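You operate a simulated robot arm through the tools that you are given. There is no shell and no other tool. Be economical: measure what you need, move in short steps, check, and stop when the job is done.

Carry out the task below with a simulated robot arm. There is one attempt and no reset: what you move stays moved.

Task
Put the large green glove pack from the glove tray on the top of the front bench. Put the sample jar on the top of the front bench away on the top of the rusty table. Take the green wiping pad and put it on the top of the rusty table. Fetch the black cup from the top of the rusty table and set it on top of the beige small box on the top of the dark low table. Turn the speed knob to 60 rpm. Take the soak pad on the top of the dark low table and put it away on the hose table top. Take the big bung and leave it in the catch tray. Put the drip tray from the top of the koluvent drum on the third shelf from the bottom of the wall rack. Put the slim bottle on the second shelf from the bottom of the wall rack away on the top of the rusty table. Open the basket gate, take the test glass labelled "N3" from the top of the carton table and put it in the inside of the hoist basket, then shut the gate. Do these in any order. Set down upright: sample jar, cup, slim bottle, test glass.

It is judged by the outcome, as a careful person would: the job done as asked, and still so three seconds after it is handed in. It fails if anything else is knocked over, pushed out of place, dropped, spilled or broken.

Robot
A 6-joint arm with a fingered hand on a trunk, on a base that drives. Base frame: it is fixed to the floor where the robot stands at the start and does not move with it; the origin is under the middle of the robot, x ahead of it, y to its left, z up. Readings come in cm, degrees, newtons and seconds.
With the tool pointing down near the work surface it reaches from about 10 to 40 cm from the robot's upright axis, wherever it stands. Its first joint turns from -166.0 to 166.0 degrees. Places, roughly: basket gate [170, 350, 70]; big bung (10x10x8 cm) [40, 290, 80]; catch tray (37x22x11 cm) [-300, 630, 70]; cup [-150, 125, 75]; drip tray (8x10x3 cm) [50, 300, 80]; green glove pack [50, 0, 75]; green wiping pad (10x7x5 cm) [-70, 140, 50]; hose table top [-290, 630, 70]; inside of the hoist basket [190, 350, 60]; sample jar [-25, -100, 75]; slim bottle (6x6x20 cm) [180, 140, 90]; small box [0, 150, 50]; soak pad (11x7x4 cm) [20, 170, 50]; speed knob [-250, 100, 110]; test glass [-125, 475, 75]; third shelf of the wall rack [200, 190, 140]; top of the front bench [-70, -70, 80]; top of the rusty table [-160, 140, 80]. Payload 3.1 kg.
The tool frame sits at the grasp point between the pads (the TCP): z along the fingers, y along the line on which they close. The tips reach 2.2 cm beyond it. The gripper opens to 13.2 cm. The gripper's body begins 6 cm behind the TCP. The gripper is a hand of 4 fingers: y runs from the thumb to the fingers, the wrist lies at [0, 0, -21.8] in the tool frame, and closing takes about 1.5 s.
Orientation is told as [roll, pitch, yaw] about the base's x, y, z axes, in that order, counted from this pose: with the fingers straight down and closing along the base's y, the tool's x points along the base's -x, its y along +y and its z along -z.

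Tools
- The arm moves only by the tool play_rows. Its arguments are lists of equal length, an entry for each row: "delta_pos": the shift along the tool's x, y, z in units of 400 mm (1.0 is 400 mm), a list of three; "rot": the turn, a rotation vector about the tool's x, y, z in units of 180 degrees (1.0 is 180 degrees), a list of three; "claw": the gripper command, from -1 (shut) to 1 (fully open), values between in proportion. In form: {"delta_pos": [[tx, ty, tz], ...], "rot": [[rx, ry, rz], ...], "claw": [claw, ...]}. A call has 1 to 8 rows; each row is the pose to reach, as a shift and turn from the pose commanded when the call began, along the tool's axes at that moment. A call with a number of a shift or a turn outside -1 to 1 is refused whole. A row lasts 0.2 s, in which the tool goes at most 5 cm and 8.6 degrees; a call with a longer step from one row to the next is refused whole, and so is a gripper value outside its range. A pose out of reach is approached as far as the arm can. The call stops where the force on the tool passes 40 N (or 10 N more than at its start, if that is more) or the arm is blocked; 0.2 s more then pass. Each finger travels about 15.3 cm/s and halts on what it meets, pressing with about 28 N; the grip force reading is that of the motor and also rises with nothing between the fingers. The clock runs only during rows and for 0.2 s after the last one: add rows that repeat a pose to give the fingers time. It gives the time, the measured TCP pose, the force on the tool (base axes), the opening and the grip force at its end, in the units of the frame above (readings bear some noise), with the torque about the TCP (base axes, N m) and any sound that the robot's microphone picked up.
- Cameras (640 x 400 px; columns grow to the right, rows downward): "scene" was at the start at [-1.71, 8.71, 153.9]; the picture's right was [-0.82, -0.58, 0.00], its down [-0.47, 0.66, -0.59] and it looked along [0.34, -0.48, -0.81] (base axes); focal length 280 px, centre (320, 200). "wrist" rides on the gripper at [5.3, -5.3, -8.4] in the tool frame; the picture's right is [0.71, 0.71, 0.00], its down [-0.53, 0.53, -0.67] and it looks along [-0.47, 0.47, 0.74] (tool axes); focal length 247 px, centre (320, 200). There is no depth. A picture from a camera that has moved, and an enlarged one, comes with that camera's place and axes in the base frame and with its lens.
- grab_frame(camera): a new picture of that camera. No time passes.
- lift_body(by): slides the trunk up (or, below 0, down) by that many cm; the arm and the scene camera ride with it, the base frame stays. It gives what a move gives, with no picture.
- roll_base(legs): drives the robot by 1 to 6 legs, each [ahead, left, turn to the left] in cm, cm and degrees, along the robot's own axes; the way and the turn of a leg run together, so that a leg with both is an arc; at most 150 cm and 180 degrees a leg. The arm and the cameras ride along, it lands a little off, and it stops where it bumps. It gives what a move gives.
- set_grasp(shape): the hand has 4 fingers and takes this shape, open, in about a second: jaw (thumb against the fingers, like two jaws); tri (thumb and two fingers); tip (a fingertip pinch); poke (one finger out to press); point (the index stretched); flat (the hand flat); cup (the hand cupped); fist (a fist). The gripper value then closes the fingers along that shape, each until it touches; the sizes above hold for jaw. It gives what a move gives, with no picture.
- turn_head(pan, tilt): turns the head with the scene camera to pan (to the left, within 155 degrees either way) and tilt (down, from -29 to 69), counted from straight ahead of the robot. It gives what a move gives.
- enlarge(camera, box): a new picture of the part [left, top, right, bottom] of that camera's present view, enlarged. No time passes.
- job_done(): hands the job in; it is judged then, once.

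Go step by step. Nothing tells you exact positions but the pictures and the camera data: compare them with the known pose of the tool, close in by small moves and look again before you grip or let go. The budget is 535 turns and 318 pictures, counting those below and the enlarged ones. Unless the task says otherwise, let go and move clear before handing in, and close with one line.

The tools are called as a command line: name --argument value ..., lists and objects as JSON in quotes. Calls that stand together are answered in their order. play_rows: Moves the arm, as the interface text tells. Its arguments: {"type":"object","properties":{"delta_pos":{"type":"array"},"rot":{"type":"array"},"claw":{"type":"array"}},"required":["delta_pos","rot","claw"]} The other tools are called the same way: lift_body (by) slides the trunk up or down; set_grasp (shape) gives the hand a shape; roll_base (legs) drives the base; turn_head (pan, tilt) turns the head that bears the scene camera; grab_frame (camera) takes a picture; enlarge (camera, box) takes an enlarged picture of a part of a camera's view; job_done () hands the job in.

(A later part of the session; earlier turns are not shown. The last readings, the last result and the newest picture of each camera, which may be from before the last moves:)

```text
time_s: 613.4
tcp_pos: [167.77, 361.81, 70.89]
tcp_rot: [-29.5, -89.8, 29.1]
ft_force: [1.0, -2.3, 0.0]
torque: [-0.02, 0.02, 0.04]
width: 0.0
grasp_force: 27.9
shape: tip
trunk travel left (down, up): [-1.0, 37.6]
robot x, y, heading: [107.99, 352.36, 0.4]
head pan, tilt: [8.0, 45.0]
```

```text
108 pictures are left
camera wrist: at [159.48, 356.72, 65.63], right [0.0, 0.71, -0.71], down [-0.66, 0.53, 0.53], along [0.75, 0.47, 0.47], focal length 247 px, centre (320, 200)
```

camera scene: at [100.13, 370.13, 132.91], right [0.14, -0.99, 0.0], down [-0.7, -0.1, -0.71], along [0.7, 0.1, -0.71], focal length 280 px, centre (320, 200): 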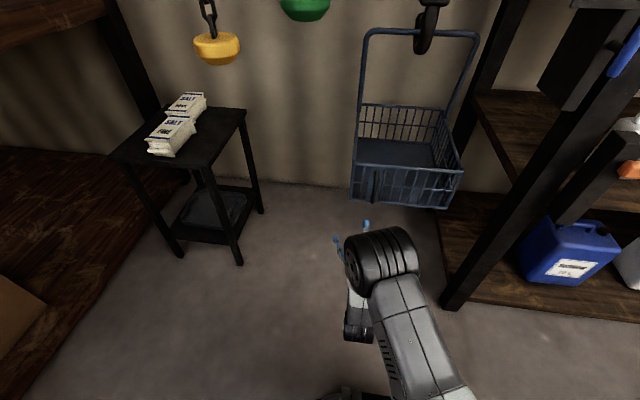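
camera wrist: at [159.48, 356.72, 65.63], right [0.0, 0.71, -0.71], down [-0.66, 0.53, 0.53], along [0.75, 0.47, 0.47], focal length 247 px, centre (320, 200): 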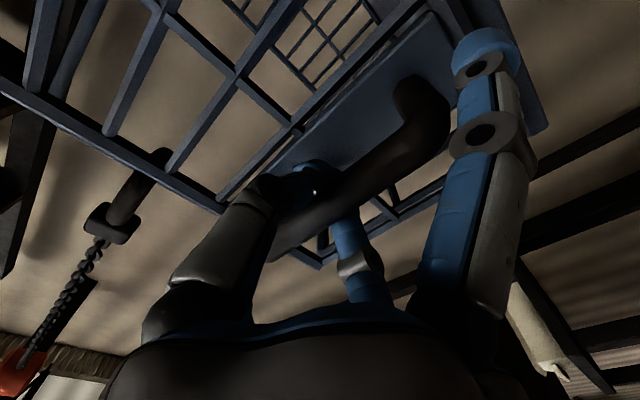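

The fingers have closed behind the bar, hooking it. Now I'll pull gently along the gate's arc by moving the base.

roll_base --legs '[[-4, -0.5, 0]]'

grab_frame --camera "wrist"

enlarge --camera "scene" --box '[320, 120, 480, 260]'

```text
time_s: 614.3
tcp_pos: [163.75, 361.15, 70.93]
tcp_rot: [27.7, -89.9, -28.3]
ft_force: [4.7, -15.6, 0.5]
torque: [0.01, 0.02, 0.06]
width: 0.01
grasp_force: 28.1
shape: tip
trunk travel left (down, up): [-1.0, 37.6]
robot x, y, heading: [104.09, 351.86, 0.0]
head pan, tilt: [8.0, 45.0]
```

```text
107 pictures are left
camera wrist: at [155.41, 356.04, 65.62], right [0.01, 0.71, -0.71], down [-0.66, 0.53, 0.53], along [0.75, 0.47, 0.47], focal length 247 px, centre (320, 200)
```

wrist: 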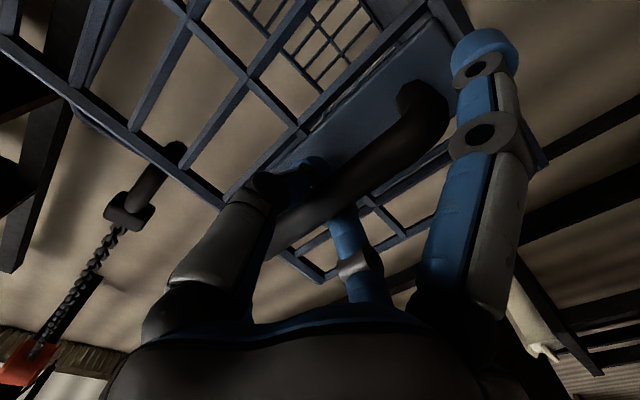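

```text
2.86 times, centred on (400, 190) of scene
camera zoom: at [106.23, 367.44, 133.6], right [0.14, -0.99, 0.0], down [-0.7, -0.1, -0.71], along [0.7, 0.1, -0.71], focal length 799 px, centre (91, 229)
```

zoom: 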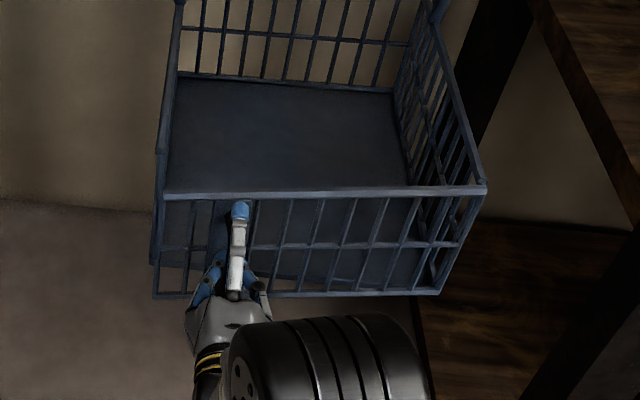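

The gate is opening, hinged at the right. Continuing along the arc in small steps.

roll_base --legs '[[-4, -1.8, 0]]'

roll_base --legs '[[-4, -2.6, 0]]'

enlarge --camera "scene" --box '[320, 120, 480, 260]'

```text
time_s: 615.2
tcp_pos: [159.74, 359.37, 71.12]
tcp_rot: [14.7, -89.8, -15.4]
ft_force: [4.0, -7.2, -0.2]
torque: [0.02, 0.02, 0.04]
width: 0.01
grasp_force: 28.0
shape: tip
trunk travel left (down, up): [-1.0, 37.6]
robot x, y, heading: [100.13, 349.95, 0.2]
head pan, tilt: [8.0, 45.0]
```

```text
time_s: 616.1
tcp_pos: [155.86, 356.67, 70.79]
tcp_rot: [11.9, -89.9, -12.8]
ft_force: [4.2, -6.2, 0.1]
torque: [0.01, 0.0, 0.07]
width: 0.02
grasp_force: 27.8
shape: tip
trunk travel left (down, up): [-1.0, 37.6]
robot x, y, heading: [96.18, 347.6, 0.0]
head pan, tilt: [8.0, 45.0]
```

```text
2.86 times, centred on (400, 190) of scene
camera zoom: at [98.31, 363.1, 133.59], right [0.14, -0.99, 0.0], down [-0.7, -0.1, -0.71], along [0.7, 0.1, -0.71], focal length 799 px, centre (91, 229)
```

zoom: 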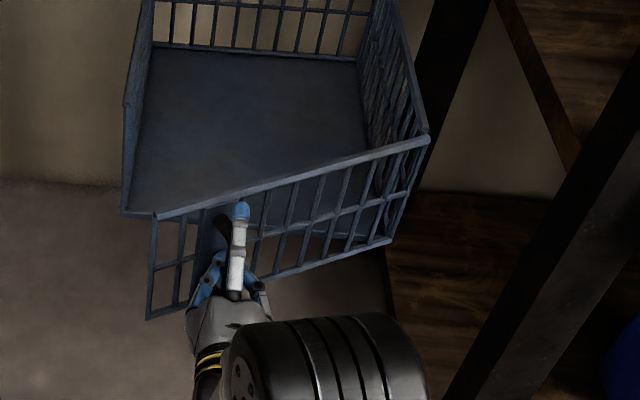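

roll_base --legs '[[-4.5, -4, 0]]'

roll_base --legs '[[-3, -5, 0]]'

enlarge --camera "scene" --box '[320, 120, 480, 260]'

grab_frame --camera "wrist"

```text
time_s: 617.1
tcp_pos: [152.71, 352.96, 70.88]
tcp_rot: [-27.1, -89.8, 25.9]
ft_force: [1.6, -0.8, 0.0]
torque: [0.0, -0.05, 0.0]
width: 0.01
grasp_force: 27.6
shape: tip
trunk travel left (down, up): [-1.0, 37.6]
robot x, y, heading: [93.04, 344.05, -0.7]
head pan, tilt: [8.0, 45.0]
stopped in leg 1: the robot was blocked; the commanded pose is now the measured one
```

```text
time_s: 618.1
tcp_pos: [152.89, 347.48, 70.98]
tcp_rot: [-29.2, -89.7, 24.8]
ft_force: [1.2, -1.0, -0.9]
torque: [0.02, -0.03, 0.01]
width: 0.0
grasp_force: 28.4
shape: tip
trunk travel left (down, up): [-1.0, 37.6]
robot x, y, heading: [93.04, 341.86, -3.7]
head pan, tilt: [8.0, 45.0]
stopped in leg 1: the robot was blocked; the commanded pose is now the measured one
```

```text
2.86 times, centred on (400, 190) of scene
camera zoom: at [95.92, 357.61, 133.57], right [0.08, -1.0, 0.0], down [-0.71, -0.06, -0.71], along [0.7, 0.06, -0.71], focal length 799 px, centre (91, 229)
```

zoom: 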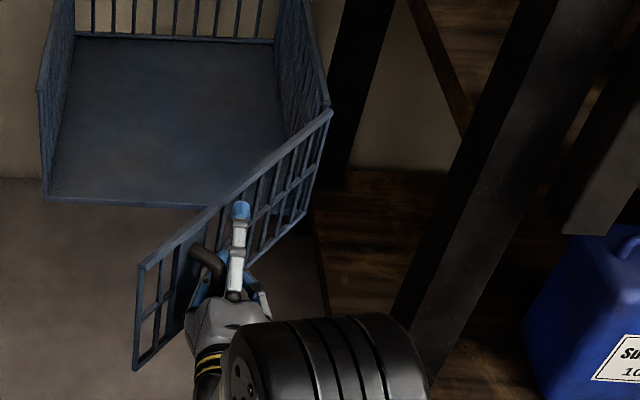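

```text
103 pictures are left
camera wrist: at [144.2, 342.85, 65.57], right [0.05, 0.7, -0.71], down [-0.62, 0.58, 0.53], along [0.78, 0.42, 0.47], focal length 247 px, centre (320, 200)
```

wrist: 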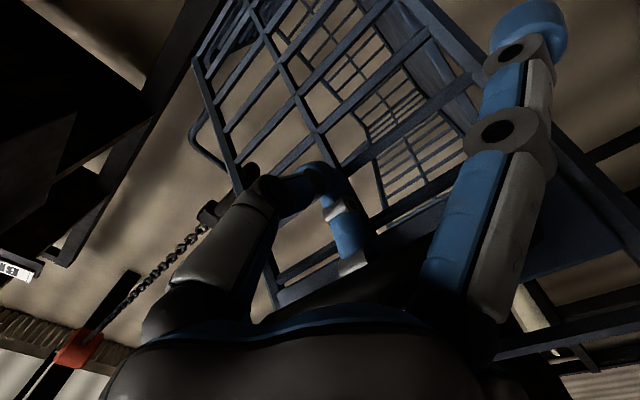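

The gate is open about 55°. I'll open the fingers and withdraw the hand with the arm.

play_rows --delta_pos '[[0, 0, 0], [0, 0, 0], [0, 0, -0.06], [0, 0, -0.12], [0, 0, -0.2], [0, 0, -0.3], [0, 0, -0.35]]' --rot '[[0, 0, 0], [0, 0, 0], [0, 0, 0], [0, 0, 0], [0, 0, 0], [0, 0, 0], [0, 0, 0]]' --claw '[-0.7, -0.5, -0.4, -0.4, -0.4, -0.4, -0.4]'

grab_frame --camera "scene"

grab_frame --camera "wrist"

```text
time_s: 619.7
tcp_pos: [138.96, 348.7, 70.85]
tcp_rot: [-30.3, -89.7, 26.0]
ft_force: [0.1, -0.2, 0.1]
torque: [-0.01, 0.02, 0.0]
width: 3.99
grasp_force: 0.0
shape: tip
trunk travel left (down, up): [-1.0, 37.6]
robot x, y, heading: [93.01, 341.89, -3.4]
head pan, tilt: [8.0, 45.0]
```

```text
102 pictures are left
camera scene: at [95.89, 357.6, 133.57], right [0.08, -1.0, 0.0], down [-0.7, -0.06, -0.71], along [0.7, 0.06, -0.71], focal length 280 px, centre (320, 200)
```

scene: 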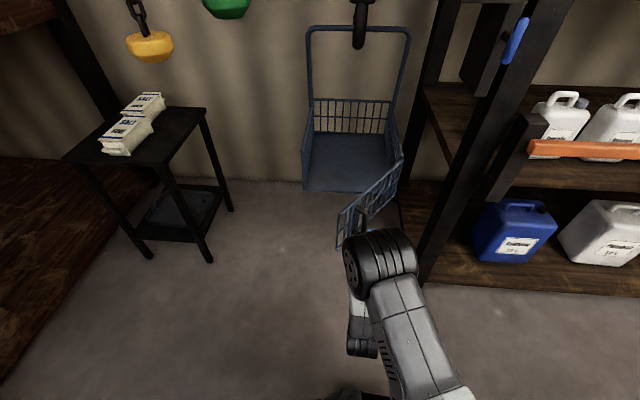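

```text
101 pictures are left
camera wrist: at [130.26, 344.02, 65.52], right [0.05, 0.7, -0.71], down [-0.63, 0.58, 0.53], along [0.78, 0.42, 0.47], focal length 247 px, centre (320, 200)
```

wrist: 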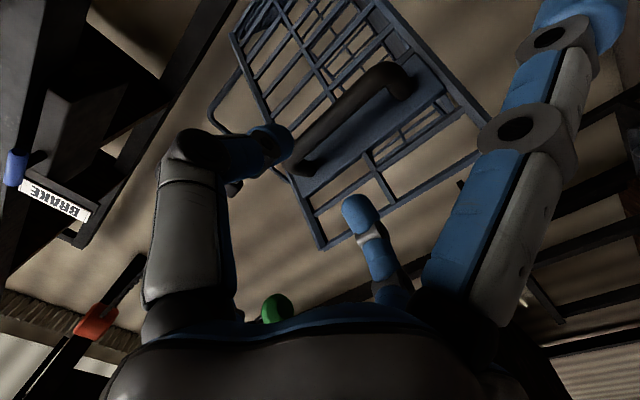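

The gate stays open. I'll raise, bring the hand back to vertical, and fetch the soak pad next.

lift_body --by 37

play_rows --delta_pos '[[0, 0, 0], [0, 0, 0], [0, 0, 0], [0, 0, 0], [0, 0, 0], [0, 0, 0], [0, 0, 0], [0, 0, 0]]' --rot '[[0, 0.045, 0], [0, 0.09, 0], [0, 0.135, 0], [0, 0.18, 0], [0, 0.225, 0], [0, 0.27, 0], [0, 0.315, 0], [0, 0.36, 0]]' --claw '[0, 0, 0, 0, 0, 0, 0, 0]'

play_rows --delta_pos '[[0, 0, 0], [0, 0, 0], [0, 0, 0], [0, 0, 0]]' --rot '[[0, 0.045, 0], [0, 0.09, 0], [0, 0.135, 0], [0, 0.14, 0]]' --claw '[0, 0, 0, 0]'

set_grasp --shape "jaw"

```text
time_s: 623.3
tcp_pos: [139.03, 348.55, 107.86]
tcp_rot: [-23.8, -89.7, 19.5]
ft_force: [-0.1, 0.4, 0.0]
torque: [0.02, 0.02, 0.01]
width: 3.94
grasp_force: 0.0
shape: tip
trunk travel left (down, up): [-38.0, 0.6]
robot x, y, heading: [93.12, 342.17, -3.4]
head pan, tilt: [8.0, 45.0]
```

```text
time_s: 625.1
tcp_pos: [139.33, 348.22, 107.75]
tcp_rot: [-1.5, -28.9, -4.0]
ft_force: [0.0, 0.4, 0.1]
torque: [-0.03, 0.0, -0.02]
width: 6.57
grasp_force: 0.1
shape: tip
out of reach, approached as far as the arm can: row 8
trunk travel left (down, up): [-38.0, 0.6]
robot x, y, heading: [92.63, 341.82, -3.4]
head pan, tilt: [8.0, 45.0]
```

```text
time_s: 626.1
tcp_pos: [139.19, 348.03, 107.88]
tcp_rot: [-1.1, -3.4, -4.9]
ft_force: [0.3, 0.0, -0.7]
torque: [-0.01, -0.02, 0.0]
width: 6.57
grasp_force: 0.0
shape: tip
trunk travel left (down, up): [-38.0, 0.6]
robot x, y, heading: [92.8, 341.43, -3.4]
head pan, tilt: [8.0, 45.0]
```

```text
time_s: 627.0
tcp_pos: [139.2, 348.16, 107.7]
tcp_rot: [-1.2, -3.5, -4.8]
ft_force: [0.2, -0.5, -0.1]
torque: [0.01, -0.01, 0.0]
width: 13.19
grasp_force: 0.1
shape: jaw
trunk travel left (down, up): [-38.0, 0.6]
robot x, y, heading: [92.4, 342.07, -3.3]
head pan, tilt: [8.0, 45.0]
```

play_rows --delta_pos '[[0, 0, 0], [0, 0, 0]]' --rot '[[-0.006, 0.019, 0], [-0.006, 0.019, 0]]' --claw '[1, 1]'

roll_base --legs '[[8, 0, 3.3], [0, -100, 0], [0, -70, 0], [0, 0, 180]]'

turn_head --pan 0 --tilt 50

grab_frame --camera "scene"

```text
time_s: 627.6
tcp_pos: [139.25, 348.1, 107.91]
tcp_rot: [-0.1, 0.0, -5.0]
ft_force: [0.6, 1.3, 0.0]
torque: [0.0, -0.03, -0.01]
width: 13.2
grasp_force: 0.0
shape: jaw
trunk travel left (down, up): [-38.0, 0.6]
robot x, y, heading: [93.0, 341.95, -3.5]
head pan, tilt: [8.0, 45.0]
```

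```text
time_s: 644.1
tcp_pos: [56.2, 165.42, 107.72]
tcp_rot: [0.0, -0.1, 179.1]
ft_force: [0.9, -1.2, 0.1]
torque: [0.02, 0.02, -0.01]
width: 13.21
grasp_force: 0.0
shape: jaw
trunk travel left (down, up): [-38.0, 0.6]
robot x, y, heading: [101.94, 174.66, -179.2]
head pan, tilt: [8.0, 45.0]
```

```text
time_s: 644.8
tcp_pos: [56.31, 165.59, 107.79]
tcp_rot: [-0.1, -0.2, 179.2]
ft_force: [0.5, -0.7, -0.6]
torque: [0.0, -0.01, 0.01]
width: 13.2
grasp_force: 0.1
shape: jaw
trunk travel left (down, up): [-38.0, 0.6]
robot x, y, heading: [102.22, 174.96, -179.6]
head pan, tilt: [0.0, 50.0]
```

```text
100 pictures are left
camera scene: at [100.65, 160.15, 169.87], right [-0.01, 1.0, 0.0], down [0.77, 0.01, -0.64], along [-0.64, -0.01, -0.77], focal length 280 px, centre (320, 200)
```

scene: 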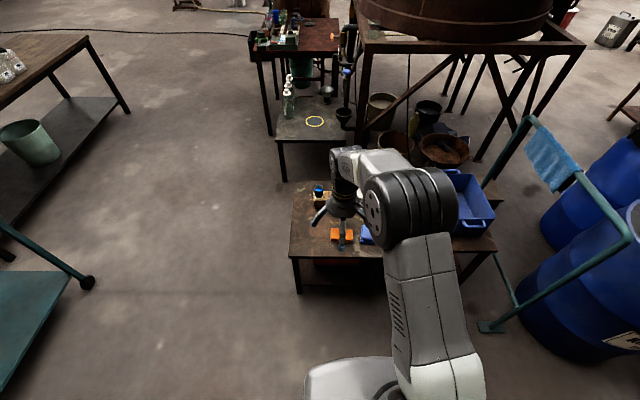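

roll_base --legs '[[33, -4, 0]]'

lift_body --by -30

grab_frame --camera "wrist"

enlarge --camera "scene" --box '[290, 130, 430, 250]'

```text
time_s: 647.0
tcp_pos: [23.25, 169.53, 107.76]
tcp_rot: [-0.1, 0.0, 178.8]
ft_force: [-1.0, 0.5, -0.2]
torque: [0.0, 0.0, 0.0]
width: 13.2
grasp_force: 0.0
shape: jaw
trunk travel left (down, up): [-38.0, 0.6]
robot x, y, heading: [69.65, 178.45, -180.1]
head pan, tilt: [0.0, 50.0]
```

```text
time_s: 650.0
tcp_pos: [23.41, 169.46, 77.79]
tcp_rot: [-0.1, -0.2, 178.8]
ft_force: [0.1, 0.4, 0.0]
torque: [-0.02, 0.01, -0.03]
width: 13.2
grasp_force: 0.2
shape: jaw
trunk travel left (down, up): [-8.0, 30.6]
robot x, y, heading: [69.33, 178.34, -179.7]
head pan, tilt: [0.0, 50.0]
```

```text
99 pictures are left
camera wrist: at [28.84, 174.76, 86.16], right [0.69, -0.72, 0.0], down [-0.54, -0.52, 0.67], along [-0.48, -0.46, -0.74], focal length 247 px, centre (320, 200)
```

wrist: 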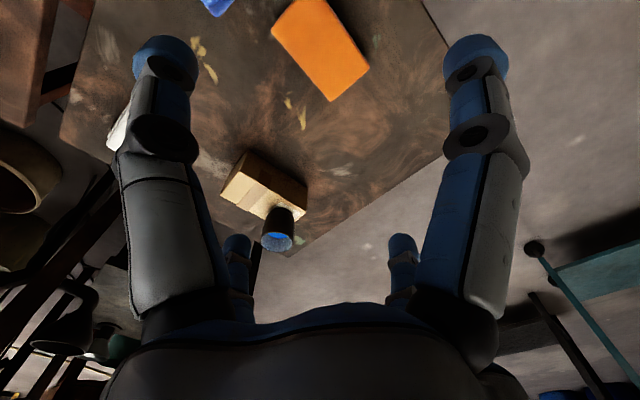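

```text
3.33 times, centred on (360, 190) of scene
camera zoom: at [67.67, 163.89, 139.84], right [0.0, 1.0, 0.0], down [0.77, 0.0, -0.64], along [-0.64, 0.0, -0.77], focal length 932 px, centre (187, 233)
```

zoom: 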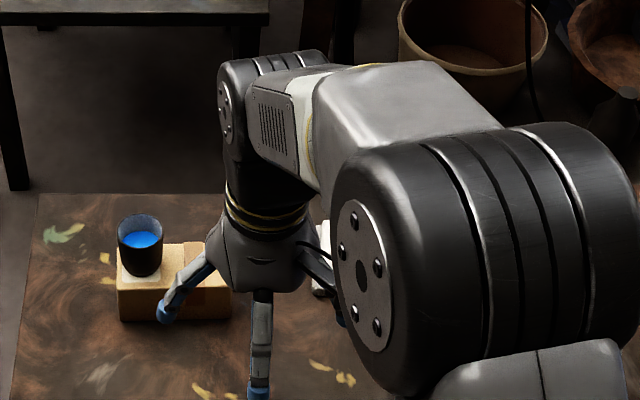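

The orange soak pad is centred at about (24.2, 170), long side along y. Fine-aligning and descending.

lift_body --by -7.8

play_rows --delta_pos '[[0.0186, -0.01, 0.07], [0.0186, -0.01, 0.15], [0.0186, -0.01, 0.23], [0.0186, -0.01, 0.23]]' --rot '[[0, 0, 0.015], [0, 0, 0.015], [0, 0, 0.015], [0, 0, 0.015]]' --claw '[1, 1, 1, 1]'

grab_frame --camera "wrist"

```text
time_s: 651.1
tcp_pos: [23.4, 169.53, 70.03]
tcp_rot: [0.0, -0.2, 178.7]
ft_force: [0.8, -0.2, 0.5]
torque: [-0.02, -0.01, -0.01]
width: 13.19
grasp_force: 0.0
shape: jaw
trunk travel left (down, up): [-0.2, 38.4]
robot x, y, heading: [69.39, 178.56, -179.9]
head pan, tilt: [0.0, 50.0]
```

```text
time_s: 652.1
tcp_pos: [24.28, 169.98, 60.93]
tcp_rot: [-0.1, -0.1, 176.2]
ft_force: [0.8, 0.6, -0.5]
torque: [-0.01, -0.01, -0.03]
width: 13.19
grasp_force: 0.0
shape: jaw
trunk travel left (down, up): [-0.2, 38.4]
robot x, y, heading: [69.25, 178.87, -179.8]
head pan, tilt: [0.0, 50.0]
```

```text
97 pictures are left
camera wrist: at [29.89, 174.94, 69.21], right [0.66, -0.75, 0.0], down [-0.56, -0.49, 0.67], along [-0.5, -0.44, -0.74], focal length 247 px, centre (320, 200)
```

wrist: 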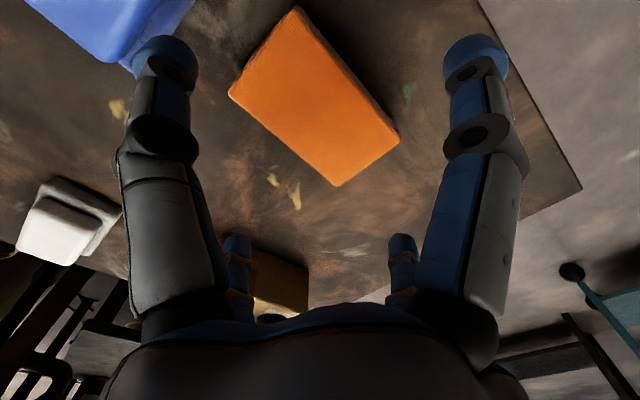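

play_rows --delta_pos '[[0, 0, 0.1], [0, 0, 0.2], [0, 0, 0.265], [0, 0, 0.265], [0, 0, 0.265]]' --rot '[[0, 0, 0], [0, 0, 0], [0, 0, 0], [0, 0, 0], [0, 0, 0]]' --claw '[1, 1, 1, 1, 1]'

play_rows --delta_pos '[[0, 0, 0], [0, 0, 0], [0, 0, 0], [0, 0, 0], [0, 0, 0], [0, 0, 0], [0, 0, 0]]' --rot '[[0, 0, 0], [0, 0, 0], [0, 0, 0], [0, 0, 0], [0, 0, 0], [0, 0, 0], [0, 0, 0]]' --claw '[0.6, 0.2, -1, -1, -1, -1, -1]'

lift_body --by 5

grab_frame --camera "wrist"

```text
time_s: 652.9
tcp_pos: [23.79, 169.83, 51.84]
tcp_rot: [0.0, -0.5, 176.0]
ft_force: [4.4, 1.8, 16.7]
torque: [0.03, -0.13, -0.01]
width: 13.2
grasp_force: 0.0
shape: jaw
trunk travel left (down, up): [-0.2, 38.4]
robot x, y, heading: [69.48, 178.52, -179.8]
head pan, tilt: [0.0, 50.0]
stopped in row 3: the force on the tool passed its limit at 54 N (the readings are from after the stop); the commanded pose is now the measured one
```

```text
time_s: 653.2
tcp_pos: [23.45, 169.79, 52.27]
tcp_rot: [0.2, -0.9, 176.1]
ft_force: [5.3, -0.1, 17.2]
torque: [-0.11, -0.89, -0.01]
width: 8.52
grasp_force: 28.2
shape: jaw
trunk travel left (down, up): [-0.2, 38.4]
robot x, y, heading: [69.3, 178.35, -179.6]
head pan, tilt: [0.0, 50.0]
stopped in row 1: the force on the tool passed its limit at 51 N (the readings are from after the stop); the commanded pose is now the measured one
```

```text
time_s: 654.1
tcp_pos: [23.45, 169.66, 57.05]
tcp_rot: [0.0, -1.1, 176.1]
ft_force: [-0.4, -0.5, 0.9]
torque: [0.01, 0.0, 0.02]
width: 8.53
grasp_force: 27.7
shape: jaw
trunk travel left (down, up): [-5.2, 33.4]
robot x, y, heading: [69.16, 178.64, -179.6]
head pan, tilt: [0.0, 50.0]
```

```text
96 pictures are left
camera wrist: at [29.21, 174.8, 65.27], right [0.66, -0.75, -0.01], down [-0.55, -0.49, 0.68], along [-0.52, -0.44, -0.73], focal length 247 px, centre (320, 200)
```

wrist: 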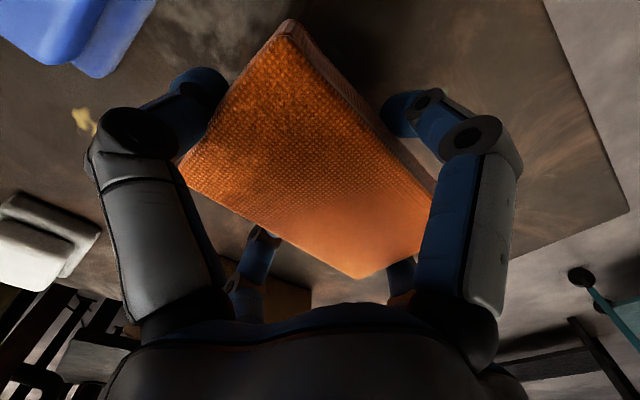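

The pad is gripped and lifted. Raising and heading back to the hose table.

lift_body --by 33

play_rows --delta_pos '[[0, 0, -0.1], [0.0, 0, -0.2], [0.1, 0, -0.3], [0.2, 0, -0.4], [0.3, 0, -0.42], [0.3, 0, -0.42]]' --rot '[[0, 0, 0], [0, 0, 0], [0, 0, 0], [0, 0, 0], [0, 0, 0], [0, 0, 0]]' --claw '[-1, -1, -1, -1, -1, -1]'

grab_frame --camera "wrist"

```text
time_s: 657.4
tcp_pos: [23.37, 169.82, 90.0]
tcp_rot: [0.1, -1.1, 176.2]
ft_force: [-0.3, 0.2, -0.5]
torque: [0.02, 0.0, 0.02]
width: 8.54
grasp_force: 27.7
shape: jaw
trunk travel left (down, up): [-38.2, 0.4]
robot x, y, heading: [69.37, 178.55, -179.8]
head pan, tilt: [0.0, 50.0]
```

```text
refused: row 3 steps farther than a row can; nothing moved
```

```text
95 pictures are left
camera wrist: at [29.21, 174.8, 98.35], right [0.66, -0.75, -0.01], down [-0.55, -0.49, 0.68], along [-0.52, -0.44, -0.73], focal length 247 px, centre (320, 200)
```

wrist: 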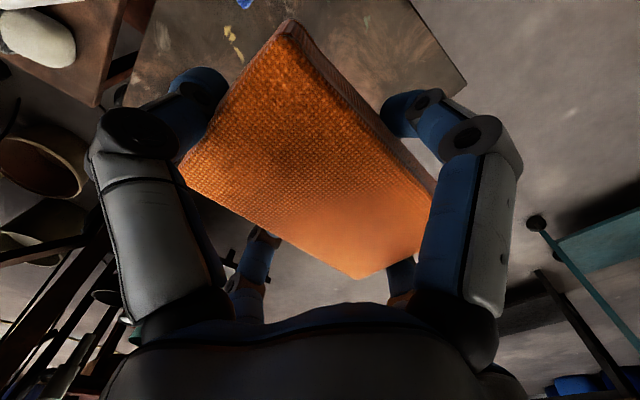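

play_rows --delta_pos '[[0, 0, -0.1], [0.0, 0, -0.2], [0.07, 0, -0.28], [0.14, 0, -0.36], [0.22, 0, -0.42], [0.3, 0, -0.44], [0.3, 0, -0.44]]' --rot '[[0, 0, 0], [0, 0, 0], [0, 0, 0], [0, 0, 0], [0, 0, 0], [0, 0, 0], [0, 0, 0]]' --claw '[-1, -1, -1, -1, -1, -1, -1]'

roll_base --legs '[[-36, 0, 0], [0, -150, 0], [0, -108, 0], [114, 0, 0]]'

```text
time_s: 659.0
tcp_pos: [35.66, 169.01, 107.49]
tcp_rot: [0.1, -1.0, 176.1]
ft_force: [-0.6, -1.4, 0.2]
torque: [0.03, 0.01, -0.01]
width: 8.51
grasp_force: 27.9
shape: jaw
trunk travel left (down, up): [-38.2, 0.4]
robot x, y, heading: [69.29, 179.15, -179.7]
head pan, tilt: [0.0, 50.0]
```

```text
time_s: 679.2
tcp_pos: [-46.82, 430.93, 107.44]
tcp_rot: [0.1, -1.1, 175.9]
ft_force: [0.7, 0.7, -0.8]
torque: [0.01, -0.04, 0.03]
width: 8.5
grasp_force: 28.3
shape: jaw
trunk travel left (down, up): [-38.2, 0.4]
robot x, y, heading: [-12.97, 440.58, -179.8]
head pan, tilt: [0.0, 50.0]
```

roll_base --legs '[[-3, 0, 0], [0, 52, 0], [150, 0, 0], [75, 0, 0], [0, -137, 0], [0, 0, -90]]'

turn_head --pan 0 --tilt 48

grab_frame --camera "scene"

```text
time_s: 682.4
tcp_pos: [-43.98, 384.68, 107.49]
tcp_rot: [0.1, -1.1, 176.7]
ft_force: [0.1, -0.1, 0.6]
torque: [0.01, -0.01, 0.0]
width: 8.52
grasp_force: 28.3
shape: jaw
trunk travel left (down, up): [-38.2, 0.4]
robot x, y, heading: [-10.24, 394.76, -179.6]
head pan, tilt: [0.0, 50.0]
stopped in leg 2: the robot was blocked; the commanded pose is now the measured one
```

```text
time_s: 683.0
tcp_pos: [-44.06, 384.97, 107.35]
tcp_rot: [0.1, -0.9, 176.6]
ft_force: [0.4, -0.3, 0.1]
torque: [0.01, 0.01, 0.03]
width: 8.52
grasp_force: 28.5
shape: jaw
trunk travel left (down, up): [-38.2, 0.4]
robot x, y, heading: [-10.62, 395.11, -179.4]
head pan, tilt: [0.0, 48.0]
```

```text
94 pictures are left
camera scene: at [-12.11, 380.07, 170.34], right [-0.01, 1.0, 0.0], down [0.74, 0.01, -0.67], along [-0.67, -0.01, -0.74], focal length 280 px, centre (320, 200)
```

scene: 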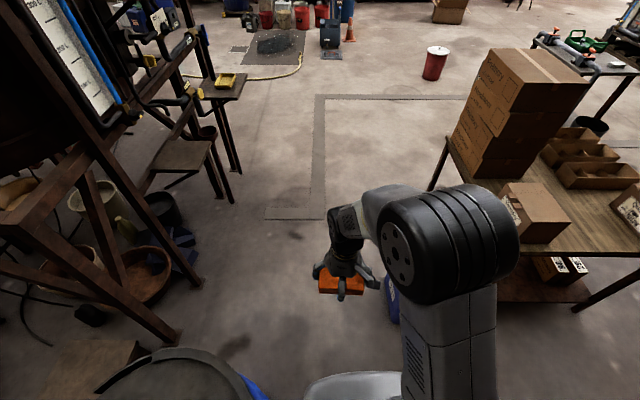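

roll_base --legs '[[0, -1, 0], [24, 0, 0], [0, 8, 0]]'

roll_base --legs '[[0, -0.5, 0], [150, 0, 0], [50, 0, 0], [0, -138, 0], [0, 0, -90]]'

```text
time_s: 686.0
tcp_pos: [-68.06, 377.26, 107.63]
tcp_rot: [0.2, -1.0, 177.1]
ft_force: [0.5, 0.3, 0.7]
torque: [0.01, 0.02, -0.03]
width: 8.47
grasp_force: 27.9
shape: jaw
trunk travel left (down, up): [-38.2, 0.4]
robot x, y, heading: [-34.74, 387.35, -179.0]
head pan, tilt: [0.0, 48.0]
stopped in leg 3: the robot was blocked; the commanded pose is now the measured one
```

```text
time_s: 706.5
tcp_pos: [-238.2, 558.55, 107.5]
tcp_rot: [0.2, -1.0, 84.0]
ft_force: [0.2, 0.3, -0.6]
torque: [-0.01, 0.01, 0.03]
width: 8.52
grasp_force: 27.9
shape: jaw
trunk travel left (down, up): [-38.2, 0.4]
robot x, y, heading: [-229.85, 524.43, 88.0]
head pan, tilt: [0.0, 48.0]
```

Now moving up to the hose table's right part, where the surface is free at about (−265, 617).

roll_base --legs '[[0, 27, 2], [44, 0, 0]]'

turn_head --pan -5 --tilt 52

grab_frame --camera "scene"

```text
time_s: 710.7
tcp_pos: [-267.19, 602.07, 107.46]
tcp_rot: [0.1, -1.1, 86.6]
ft_force: [-0.4, 0.3, -0.6]
torque: [-0.01, 0.0, 0.0]
width: 8.5
grasp_force: 28.4
shape: jaw
trunk travel left (down, up): [-38.2, 0.4]
robot x, y, heading: [-257.4, 568.88, 90.5]
head pan, tilt: [0.0, 48.0]
```

```text
time_s: 711.4
tcp_pos: [-267.18, 602.05, 107.38]
tcp_rot: [0.1, -1.0, 86.6]
ft_force: [0.0, -0.4, -0.6]
torque: [-0.01, 0.01, 0.0]
width: 8.49
grasp_force: 27.6
shape: jaw
trunk travel left (down, up): [-38.2, 0.4]
robot x, y, heading: [-257.27, 568.52, 90.6]
head pan, tilt: [-5.0, 52.0]
```

```text
93 pictures are left
camera scene: at [-271.28, 569.89, 169.79], right [1.0, -0.08, 0.0], down [-0.06, -0.79, -0.62], along [0.05, 0.61, -0.79], focal length 280 px, centre (320, 200)
```

scene: 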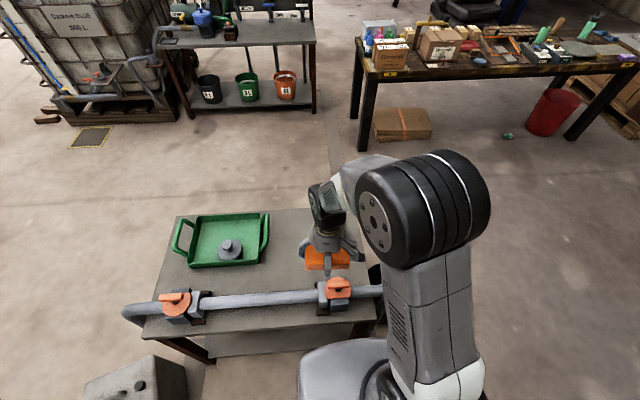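

play_rows --delta_pos '[[-0.1, -0.01, 0], [-0.2, -0.02, 0], [-0.3, -0.028, 0], [-0.377, -0.028, 0], [-0.377, -0.028, 0]]' --rot '[[0, 0.005, 0], [0, 0.005, 0], [0, 0.005, 0], [0, 0.005, 0], [0, 0.005, 0]]' --claw '[-1, -1, -1, -1, -1]'

lift_body --by -22

grab_frame --camera "wrist"

grab_frame --camera "scene"

```text
time_s: 712.6
tcp_pos: [-265.1, 617.05, 107.79]
tcp_rot: [0.1, -0.1, 86.6]
ft_force: [0.6, -0.3, -0.3]
torque: [0.0, 0.0, 0.0]
width: 8.45
grasp_force: 28.2
shape: jaw
trunk travel left (down, up): [-38.2, 0.4]
robot x, y, heading: [-257.19, 568.72, 90.7]
head pan, tilt: [-5.0, 52.0]
```

```text
time_s: 714.9
tcp_pos: [-265.11, 617.18, 85.72]
tcp_rot: [0.0, -0.1, 86.6]
ft_force: [0.1, 0.5, -0.7]
torque: [-0.04, -0.01, 0.03]
width: 8.5
grasp_force: 27.6
shape: jaw
trunk travel left (down, up): [-16.2, 22.4]
robot x, y, heading: [-257.26, 568.68, 90.4]
head pan, tilt: [-5.0, 52.0]
```

```text
92 pictures are left
camera wrist: at [-260.05, 611.56, 94.17], right [-0.75, -0.66, 0.0], down [-0.49, 0.56, 0.67], along [-0.44, 0.5, -0.74], focal length 247 px, centre (320, 200)
```

wrist: 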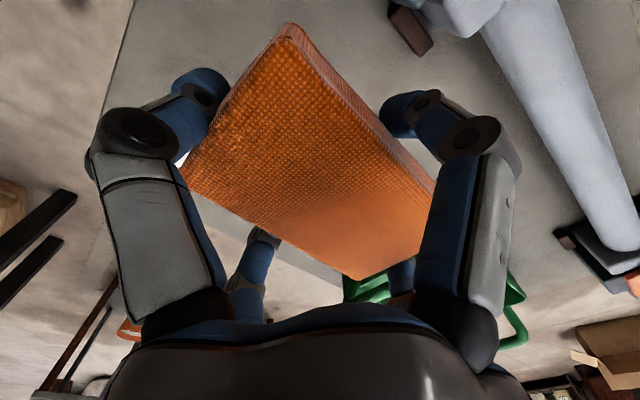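

```text
91 pictures are left
camera scene: at [-271.27, 569.85, 147.84], right [1.0, -0.08, 0.0], down [-0.06, -0.79, -0.62], along [0.05, 0.61, -0.79], focal length 280 px, centre (320, 200)
```

scene: 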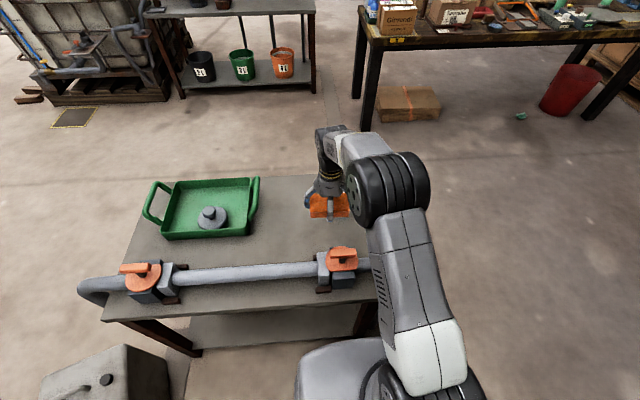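

lift_body --by -14.5

play_rows --delta_pos '[[0, 0, 0.02], [0, 0, 0.03], [0, 0, 0.04], [0, 0, 0.05], [0, 0, 0.06]]' --rot '[[0, 0, 0], [0, 0, 0], [0, 0, 0], [0, 0, 0], [0, 0, 0]]' --claw '[-1, -1, -1, -1, -1]'

```text
time_s: 716.6
tcp_pos: [-265.07, 617.07, 71.35]
tcp_rot: [0.1, -0.2, 86.6]
ft_force: [-0.4, 1.1, -0.5]
torque: [0.01, 0.03, -0.01]
width: 8.5
grasp_force: 28.1
shape: jaw
trunk travel left (down, up): [-1.7, 36.9]
robot x, y, heading: [-257.06, 568.5, 90.9]
head pan, tilt: [-5.0, 52.0]
```

```text
time_s: 717.5
tcp_pos: [-265.11, 617.3, 70.08]
tcp_rot: [0.4, -0.7, 86.5]
ft_force: [1.2, -5.9, 19.2]
torque: [-0.9, 0.11, 0.07]
width: 8.38
grasp_force: 28.0
shape: jaw
trunk travel left (down, up): [-1.7, 36.9]
robot x, y, heading: [-257.25, 568.11, 90.8]
head pan, tilt: [-5.0, 52.0]
stopped in row 4: the force on the tool passed its limit at 44 N (the readings are from after the stop); the commanded pose is now the measured one
```

Contact with the table. Releasing and rising.

play_rows --delta_pos '[[0, 0, -0.004], [0, 0, -0.006], [0, 0, -0.006], [0, 0, -0.006], [0, 0, -0.006]]' --rot '[[0, 0, 0], [0, 0, 0], [0, 0, 0], [0, 0, 0], [0, 0, 0]]' --claw '[0.5, 0.7, 0.85, 1, 1]'

lift_body --by 36

grab_frame --camera "wrist"

```text
time_s: 718.4
tcp_pos: [-265.21, 617.66, 70.41]
tcp_rot: [0.4, -1.1, 86.4]
ft_force: [0.4, 1.0, -0.7]
torque: [-0.03, -0.01, -0.01]
width: 13.16
grasp_force: 0.0
shape: jaw
trunk travel left (down, up): [-1.7, 36.9]
robot x, y, heading: [-257.27, 568.29, 90.3]
head pan, tilt: [-5.0, 52.0]
stopped in row 4: the force on the tool passed its limit at 44 N (the readings are from after the stop); the commanded pose is now the measured one
```

```text
time_s: 721.9
tcp_pos: [-265.11, 617.57, 106.53]
tcp_rot: [0.4, -1.1, 86.4]
ft_force: [0.1, -0.5, -0.4]
torque: [-0.02, 0.01, 0.0]
width: 13.17
grasp_force: 0.1
shape: jaw
trunk travel left (down, up): [-37.7, 0.9]
robot x, y, heading: [-257.11, 569.0, 90.7]
head pan, tilt: [-5.0, 52.0]
```

```text
90 pictures are left
camera wrist: at [-260.13, 611.91, 114.69], right [-0.75, -0.66, -0.01], down [-0.49, 0.54, 0.68], along [-0.45, 0.52, -0.73], focal length 247 px, centre (320, 200)
```

wrist: 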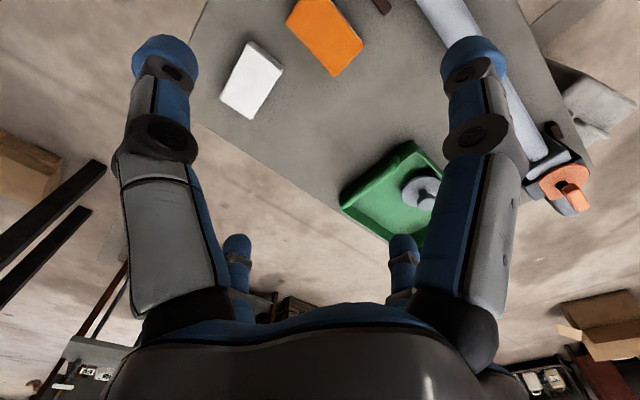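

The soak pad is on the hose table. Now the N3 glass: driving to the carton table's −x side.

roll_base --legs '[[-34, 0, 0], [0, 0, -90], [50, -29, 0]]'

play_rows --delta_pos '[[0, 0, 0], [0, 0, 0]]' --rot '[[0.002, 0.006, 0], [0.002, 0.006, 0]]' --claw '[0.5, 0.5]'

```text
time_s: 730.8
tcp_pos: [-158.28, 515.56, 106.42]
tcp_rot: [0.4, -1.0, -2.4]
ft_force: [0.4, 0.3, 0.0]
torque: [-0.02, -0.01, -0.04]
width: 13.2
grasp_force: 0.0
shape: jaw
trunk travel left (down, up): [-37.7, 0.9]
robot x, y, heading: [-206.96, 506.69, 1.7]
head pan, tilt: [-5.0, 52.0]
```

```text
time_s: 731.4
tcp_pos: [-158.33, 515.75, 106.44]
tcp_rot: [0.0, 0.0, -2.3]
ft_force: [-0.5, 0.5, -0.3]
torque: [-0.01, 0.02, -0.01]
width: 9.91
grasp_force: 0.1
shape: jaw
trunk travel left (down, up): [-37.7, 0.9]
robot x, y, heading: [-206.98, 506.74, 2.0]
head pan, tilt: [-5.0, 52.0]
```

roll_base --legs '[[8, 0, -2]]'

play_rows --delta_pos '[[0, -0.09, 0], [0, -0.18, 0], [0, -0.27, 0], [0, -0.36, 0], [0, -0.45, 0], [0, -0.51, 0], [0, -0.51, 0]]' --rot '[[0, 0, 0.04], [0, 0, 0.08], [0, 0, 0.12], [0, 0, 0.16], [0, 0, 0.2], [0, 0, 0.235], [0, 0, 0.235]]' --claw '[0.3, 0.3, 0.3, 0.3, 0.3, 0.3, 0.3]'

grab_frame --camera "wrist"

grab_frame --camera "scene"

```text
time_s: 732.5
tcp_pos: [-149.8, 513.97, 106.43]
tcp_rot: [0.0, 0.0, -4.3]
ft_force: [1.1, -0.6, -0.2]
torque: [0.01, 0.02, -0.03]
width: 9.93
grasp_force: 0.1
shape: jaw
trunk travel left (down, up): [-37.7, 0.9]
robot x, y, heading: [-199.33, 506.83, -0.3]
head pan, tilt: [-5.0, 52.0]
```

```text
time_s: 734.1
tcp_pos: [-151.42, 493.68, 106.4]
tcp_rot: [0.0, 0.0, -46.6]
ft_force: [-0.1, 0.2, -0.3]
torque: [0.03, 0.01, 0.01]
width: 8.61
grasp_force: 0.0
shape: jaw
trunk travel left (down, up): [-37.7, 0.9]
robot x, y, heading: [-199.2, 506.74, -0.0]
head pan, tilt: [-5.0, 52.0]
```

```text
89 pictures are left
camera wrist: at [-158.97, 493.93, 114.84], right [0.03, 1.0, 0.0], down [0.74, -0.02, 0.67], along [0.67, -0.02, -0.74], focal length 247 px, centre (320, 200)
```

wrist: 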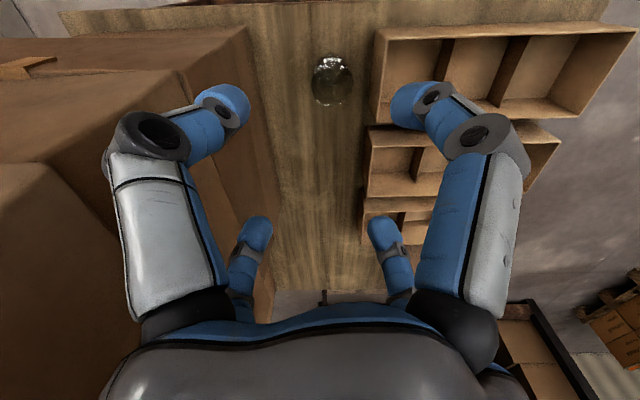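

```text
88 pictures are left
camera scene: at [-197.41, 520.8, 169.31], right [-0.09, -1.0, 0.0], down [-0.78, 0.07, -0.62], along [0.61, -0.06, -0.79], focal length 280 px, centre (320, 200)
```

scene: 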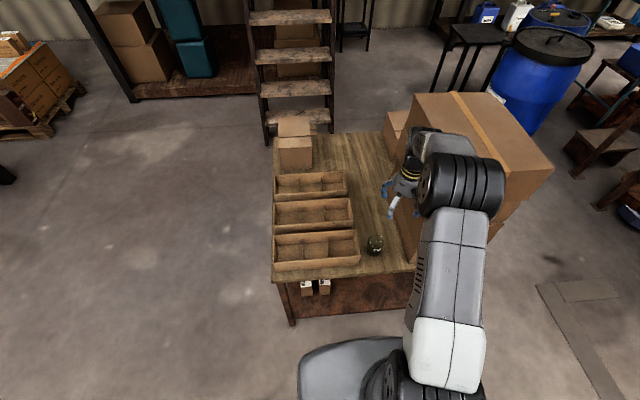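

The glass is at about (−149.3, 495.2). To keep the elbow clear of the stacked cartons, I'll shift the base left and bring the hand back over the glass.

roll_base --legs '[[6, 13, 0]]'

play_rows --delta_pos '[[-0.05, -0.09, 0], [-0.1, -0.18, 0], [-0.142, -0.268, 0], [-0.142, -0.268, 0]]' --rot '[[0, 0, 0], [0, 0, 0], [0, 0, 0], [0, 0, 0]]' --claw '[0.3, 0.3, 0.3, 0.3]'

lift_body --by -16

grab_frame --camera "wrist"

grab_frame --camera "scene"

```text
time_s: 735.4
tcp_pos: [-145.36, 506.82, 106.49]
tcp_rot: [0.0, 0.0, -46.5]
ft_force: [0.4, -0.3, 0.1]
torque: [-0.04, 0.0, 0.0]
width: 8.61
grasp_force: 0.0
shape: jaw
trunk travel left (down, up): [-37.7, 0.9]
robot x, y, heading: [-193.46, 519.84, -0.1]
head pan, tilt: [-5.0, 52.0]
```

```text
time_s: 736.4
tcp_pos: [-149.16, 495.29, 106.53]
tcp_rot: [0.0, 0.0, -46.6]
ft_force: [0.8, 0.7, 0.3]
torque: [0.0, 0.01, 0.02]
width: 8.61
grasp_force: 0.2
shape: jaw
trunk travel left (down, up): [-37.7, 0.9]
robot x, y, heading: [-192.75, 519.74, -0.1]
head pan, tilt: [-5.0, 52.0]
```

```text
time_s: 738.3
tcp_pos: [-149.04, 495.28, 90.49]
tcp_rot: [0.1, 0.0, -46.6]
ft_force: [0.6, -0.1, 0.1]
torque: [-0.02, -0.01, -0.02]
width: 8.63
grasp_force: 0.1
shape: jaw
trunk travel left (down, up): [-21.7, 16.9]
robot x, y, heading: [-192.59, 520.07, -0.1]
head pan, tilt: [-5.0, 52.0]
```

```text
87 pictures are left
camera wrist: at [-156.65, 495.53, 98.8], right [0.03, 1.0, 0.0], down [0.74, -0.02, 0.67], along [0.67, -0.02, -0.74], focal length 247 px, centre (320, 200)
```

wrist: 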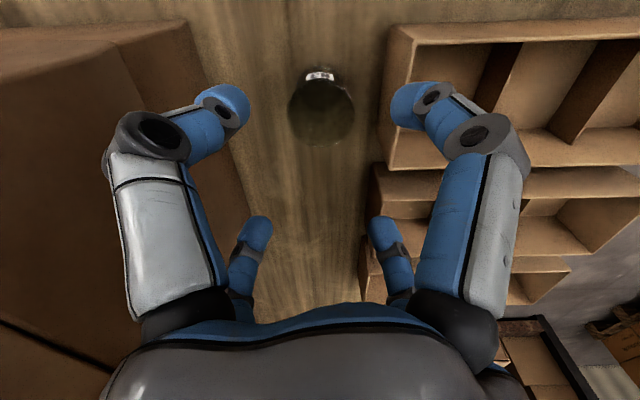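

```text
86 pictures are left
camera scene: at [-191.33, 533.86, 153.28], right [-0.09, -1.0, 0.0], down [-0.78, 0.07, -0.62], along [0.61, -0.06, -0.79], focal length 280 px, centre (320, 200)
```

scene: 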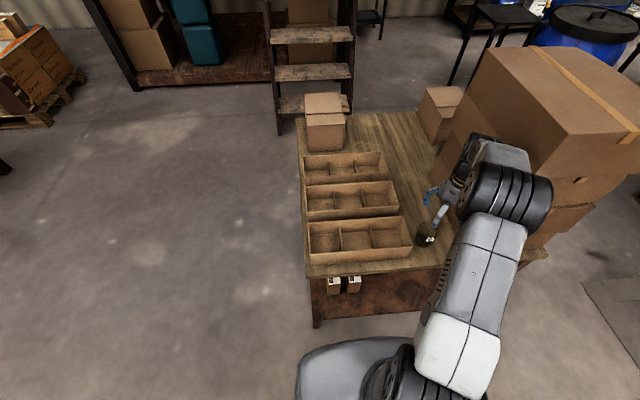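

lift_body --by -12.2

grab_frame --camera "wrist"

```text
time_s: 739.8
tcp_pos: [-149.17, 495.25, 78.2]
tcp_rot: [0.0, 0.0, -46.5]
ft_force: [0.3, 0.4, -0.2]
torque: [0.02, -0.03, 0.0]
width: 8.62
grasp_force: 0.0
shape: jaw
trunk travel left (down, up): [-9.5, 29.1]
robot x, y, heading: [-192.82, 519.99, -0.0]
head pan, tilt: [-5.0, 52.0]
```

```text
85 pictures are left
camera wrist: at [-156.65, 495.53, 86.6], right [0.03, 1.0, 0.0], down [0.74, -0.02, 0.67], along [0.67, -0.02, -0.74], focal length 247 px, centre (320, 200)
```

wrist: 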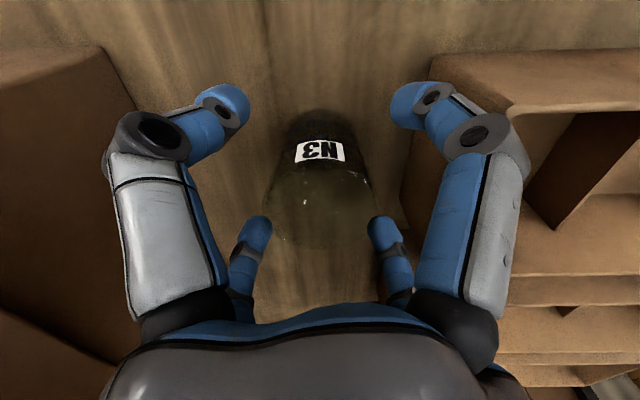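

Well centred on N3. Gripping.

play_rows --delta_pos '[[0, 0, 0], [0, 0, 0], [0, 0, 0], [0, 0, 0], [0, 0, 0], [0, 0, 0], [0, 0, 0]]' --rot '[[0, 0, 0], [0, 0, 0], [0, 0, 0], [0, 0, 0], [0, 0, 0], [0, 0, 0], [0, 0, 0]]' --claw '[0.1, -0.05, -0.3, -1, -1, -1, -1]'

lift_body --by 4

grab_frame --camera "wrist"

```text
time_s: 741.4
tcp_pos: [-149.15, 495.23, 78.25]
tcp_rot: [0.0, 0.0, -46.6]
ft_force: [-1.1, -0.6, 0.3]
torque: [0.02, 0.02, 0.02]
width: 3.84
grasp_force: 27.8
shape: jaw
trunk travel left (down, up): [-9.5, 29.1]
robot x, y, heading: [-192.99, 520.04, -0.2]
head pan, tilt: [-5.0, 52.0]
```

```text
time_s: 742.2
tcp_pos: [-149.07, 495.26, 82.36]
tcp_rot: [0.1, 0.0, -46.6]
ft_force: [-1.0, 0.4, -0.6]
torque: [0.02, 0.0, 0.0]
width: 3.82
grasp_force: 28.4
shape: jaw
trunk travel left (down, up): [-13.5, 25.1]
robot x, y, heading: [-193.06, 519.84, -0.2]
head pan, tilt: [-5.0, 52.0]
```

```text
84 pictures are left
camera wrist: at [-156.64, 495.53, 90.66], right [0.03, 1.0, 0.0], down [0.74, -0.02, 0.67], along [0.67, -0.02, -0.74], focal length 247 px, centre (320, 200)
```

wrist: 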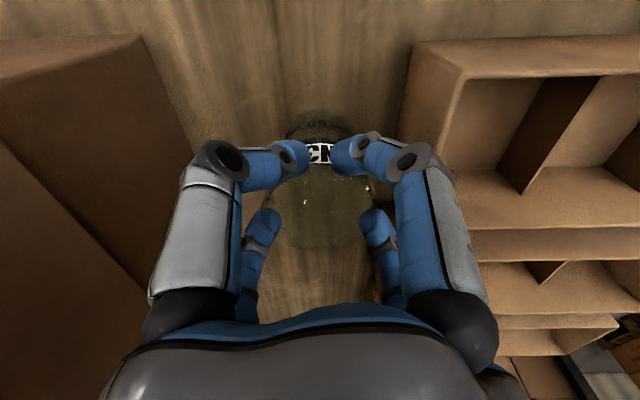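

N3 is held. Raising it well up and driving back to the basket.

lift_body --by 25

play_rows --delta_pos '[[0, 0, -0.08], [0, 0, -0.16], [0, 0, -0.2], [0, 0, -0.2]]' --rot '[[0, 0, 0], [0, 0, 0], [0, 0, 0], [0, 0, 0]]' --claw '[-1, -1, -1, -1]'

roll_base --legs '[[-45, 0, 0], [0, -129, 0], [100, 0, 0], [100, 0, 0]]'

```text
time_s: 744.8
tcp_pos: [-149.16, 495.28, 107.2]
tcp_rot: [0.0, 0.0, -46.6]
ft_force: [0.1, -0.8, -0.6]
torque: [-0.02, 0.03, -0.02]
width: 3.82
grasp_force: 28.0
shape: jaw
trunk travel left (down, up): [-38.5, 0.1]
robot x, y, heading: [-192.99, 519.82, -0.1]
head pan, tilt: [-5.0, 52.0]
```

```text
time_s: 745.8
tcp_pos: [-149.15, 495.34, 115.34]
tcp_rot: [0.2, -0.1, -46.7]
ft_force: [-0.5, -0.2, -1.1]
torque: [0.02, 0.02, -0.01]
width: 3.82
grasp_force: 27.8
shape: jaw
trunk travel left (down, up): [-38.5, 0.1]
robot x, y, heading: [-193.09, 519.99, -0.1]
head pan, tilt: [-5.0, 52.0]
```

```text
time_s: 764.1
tcp_pos: [3.22, 365.8, 115.25]
tcp_rot: [0.2, 0.0, -46.0]
ft_force: [-0.2, -0.2, -0.9]
torque: [-0.01, 0.01, -0.01]
width: 3.82
grasp_force: 27.7
shape: jaw
trunk travel left (down, up): [-38.5, 0.1]
robot x, y, heading: [-40.75, 390.05, 0.5]
head pan, tilt: [-5.0, 52.0]
```

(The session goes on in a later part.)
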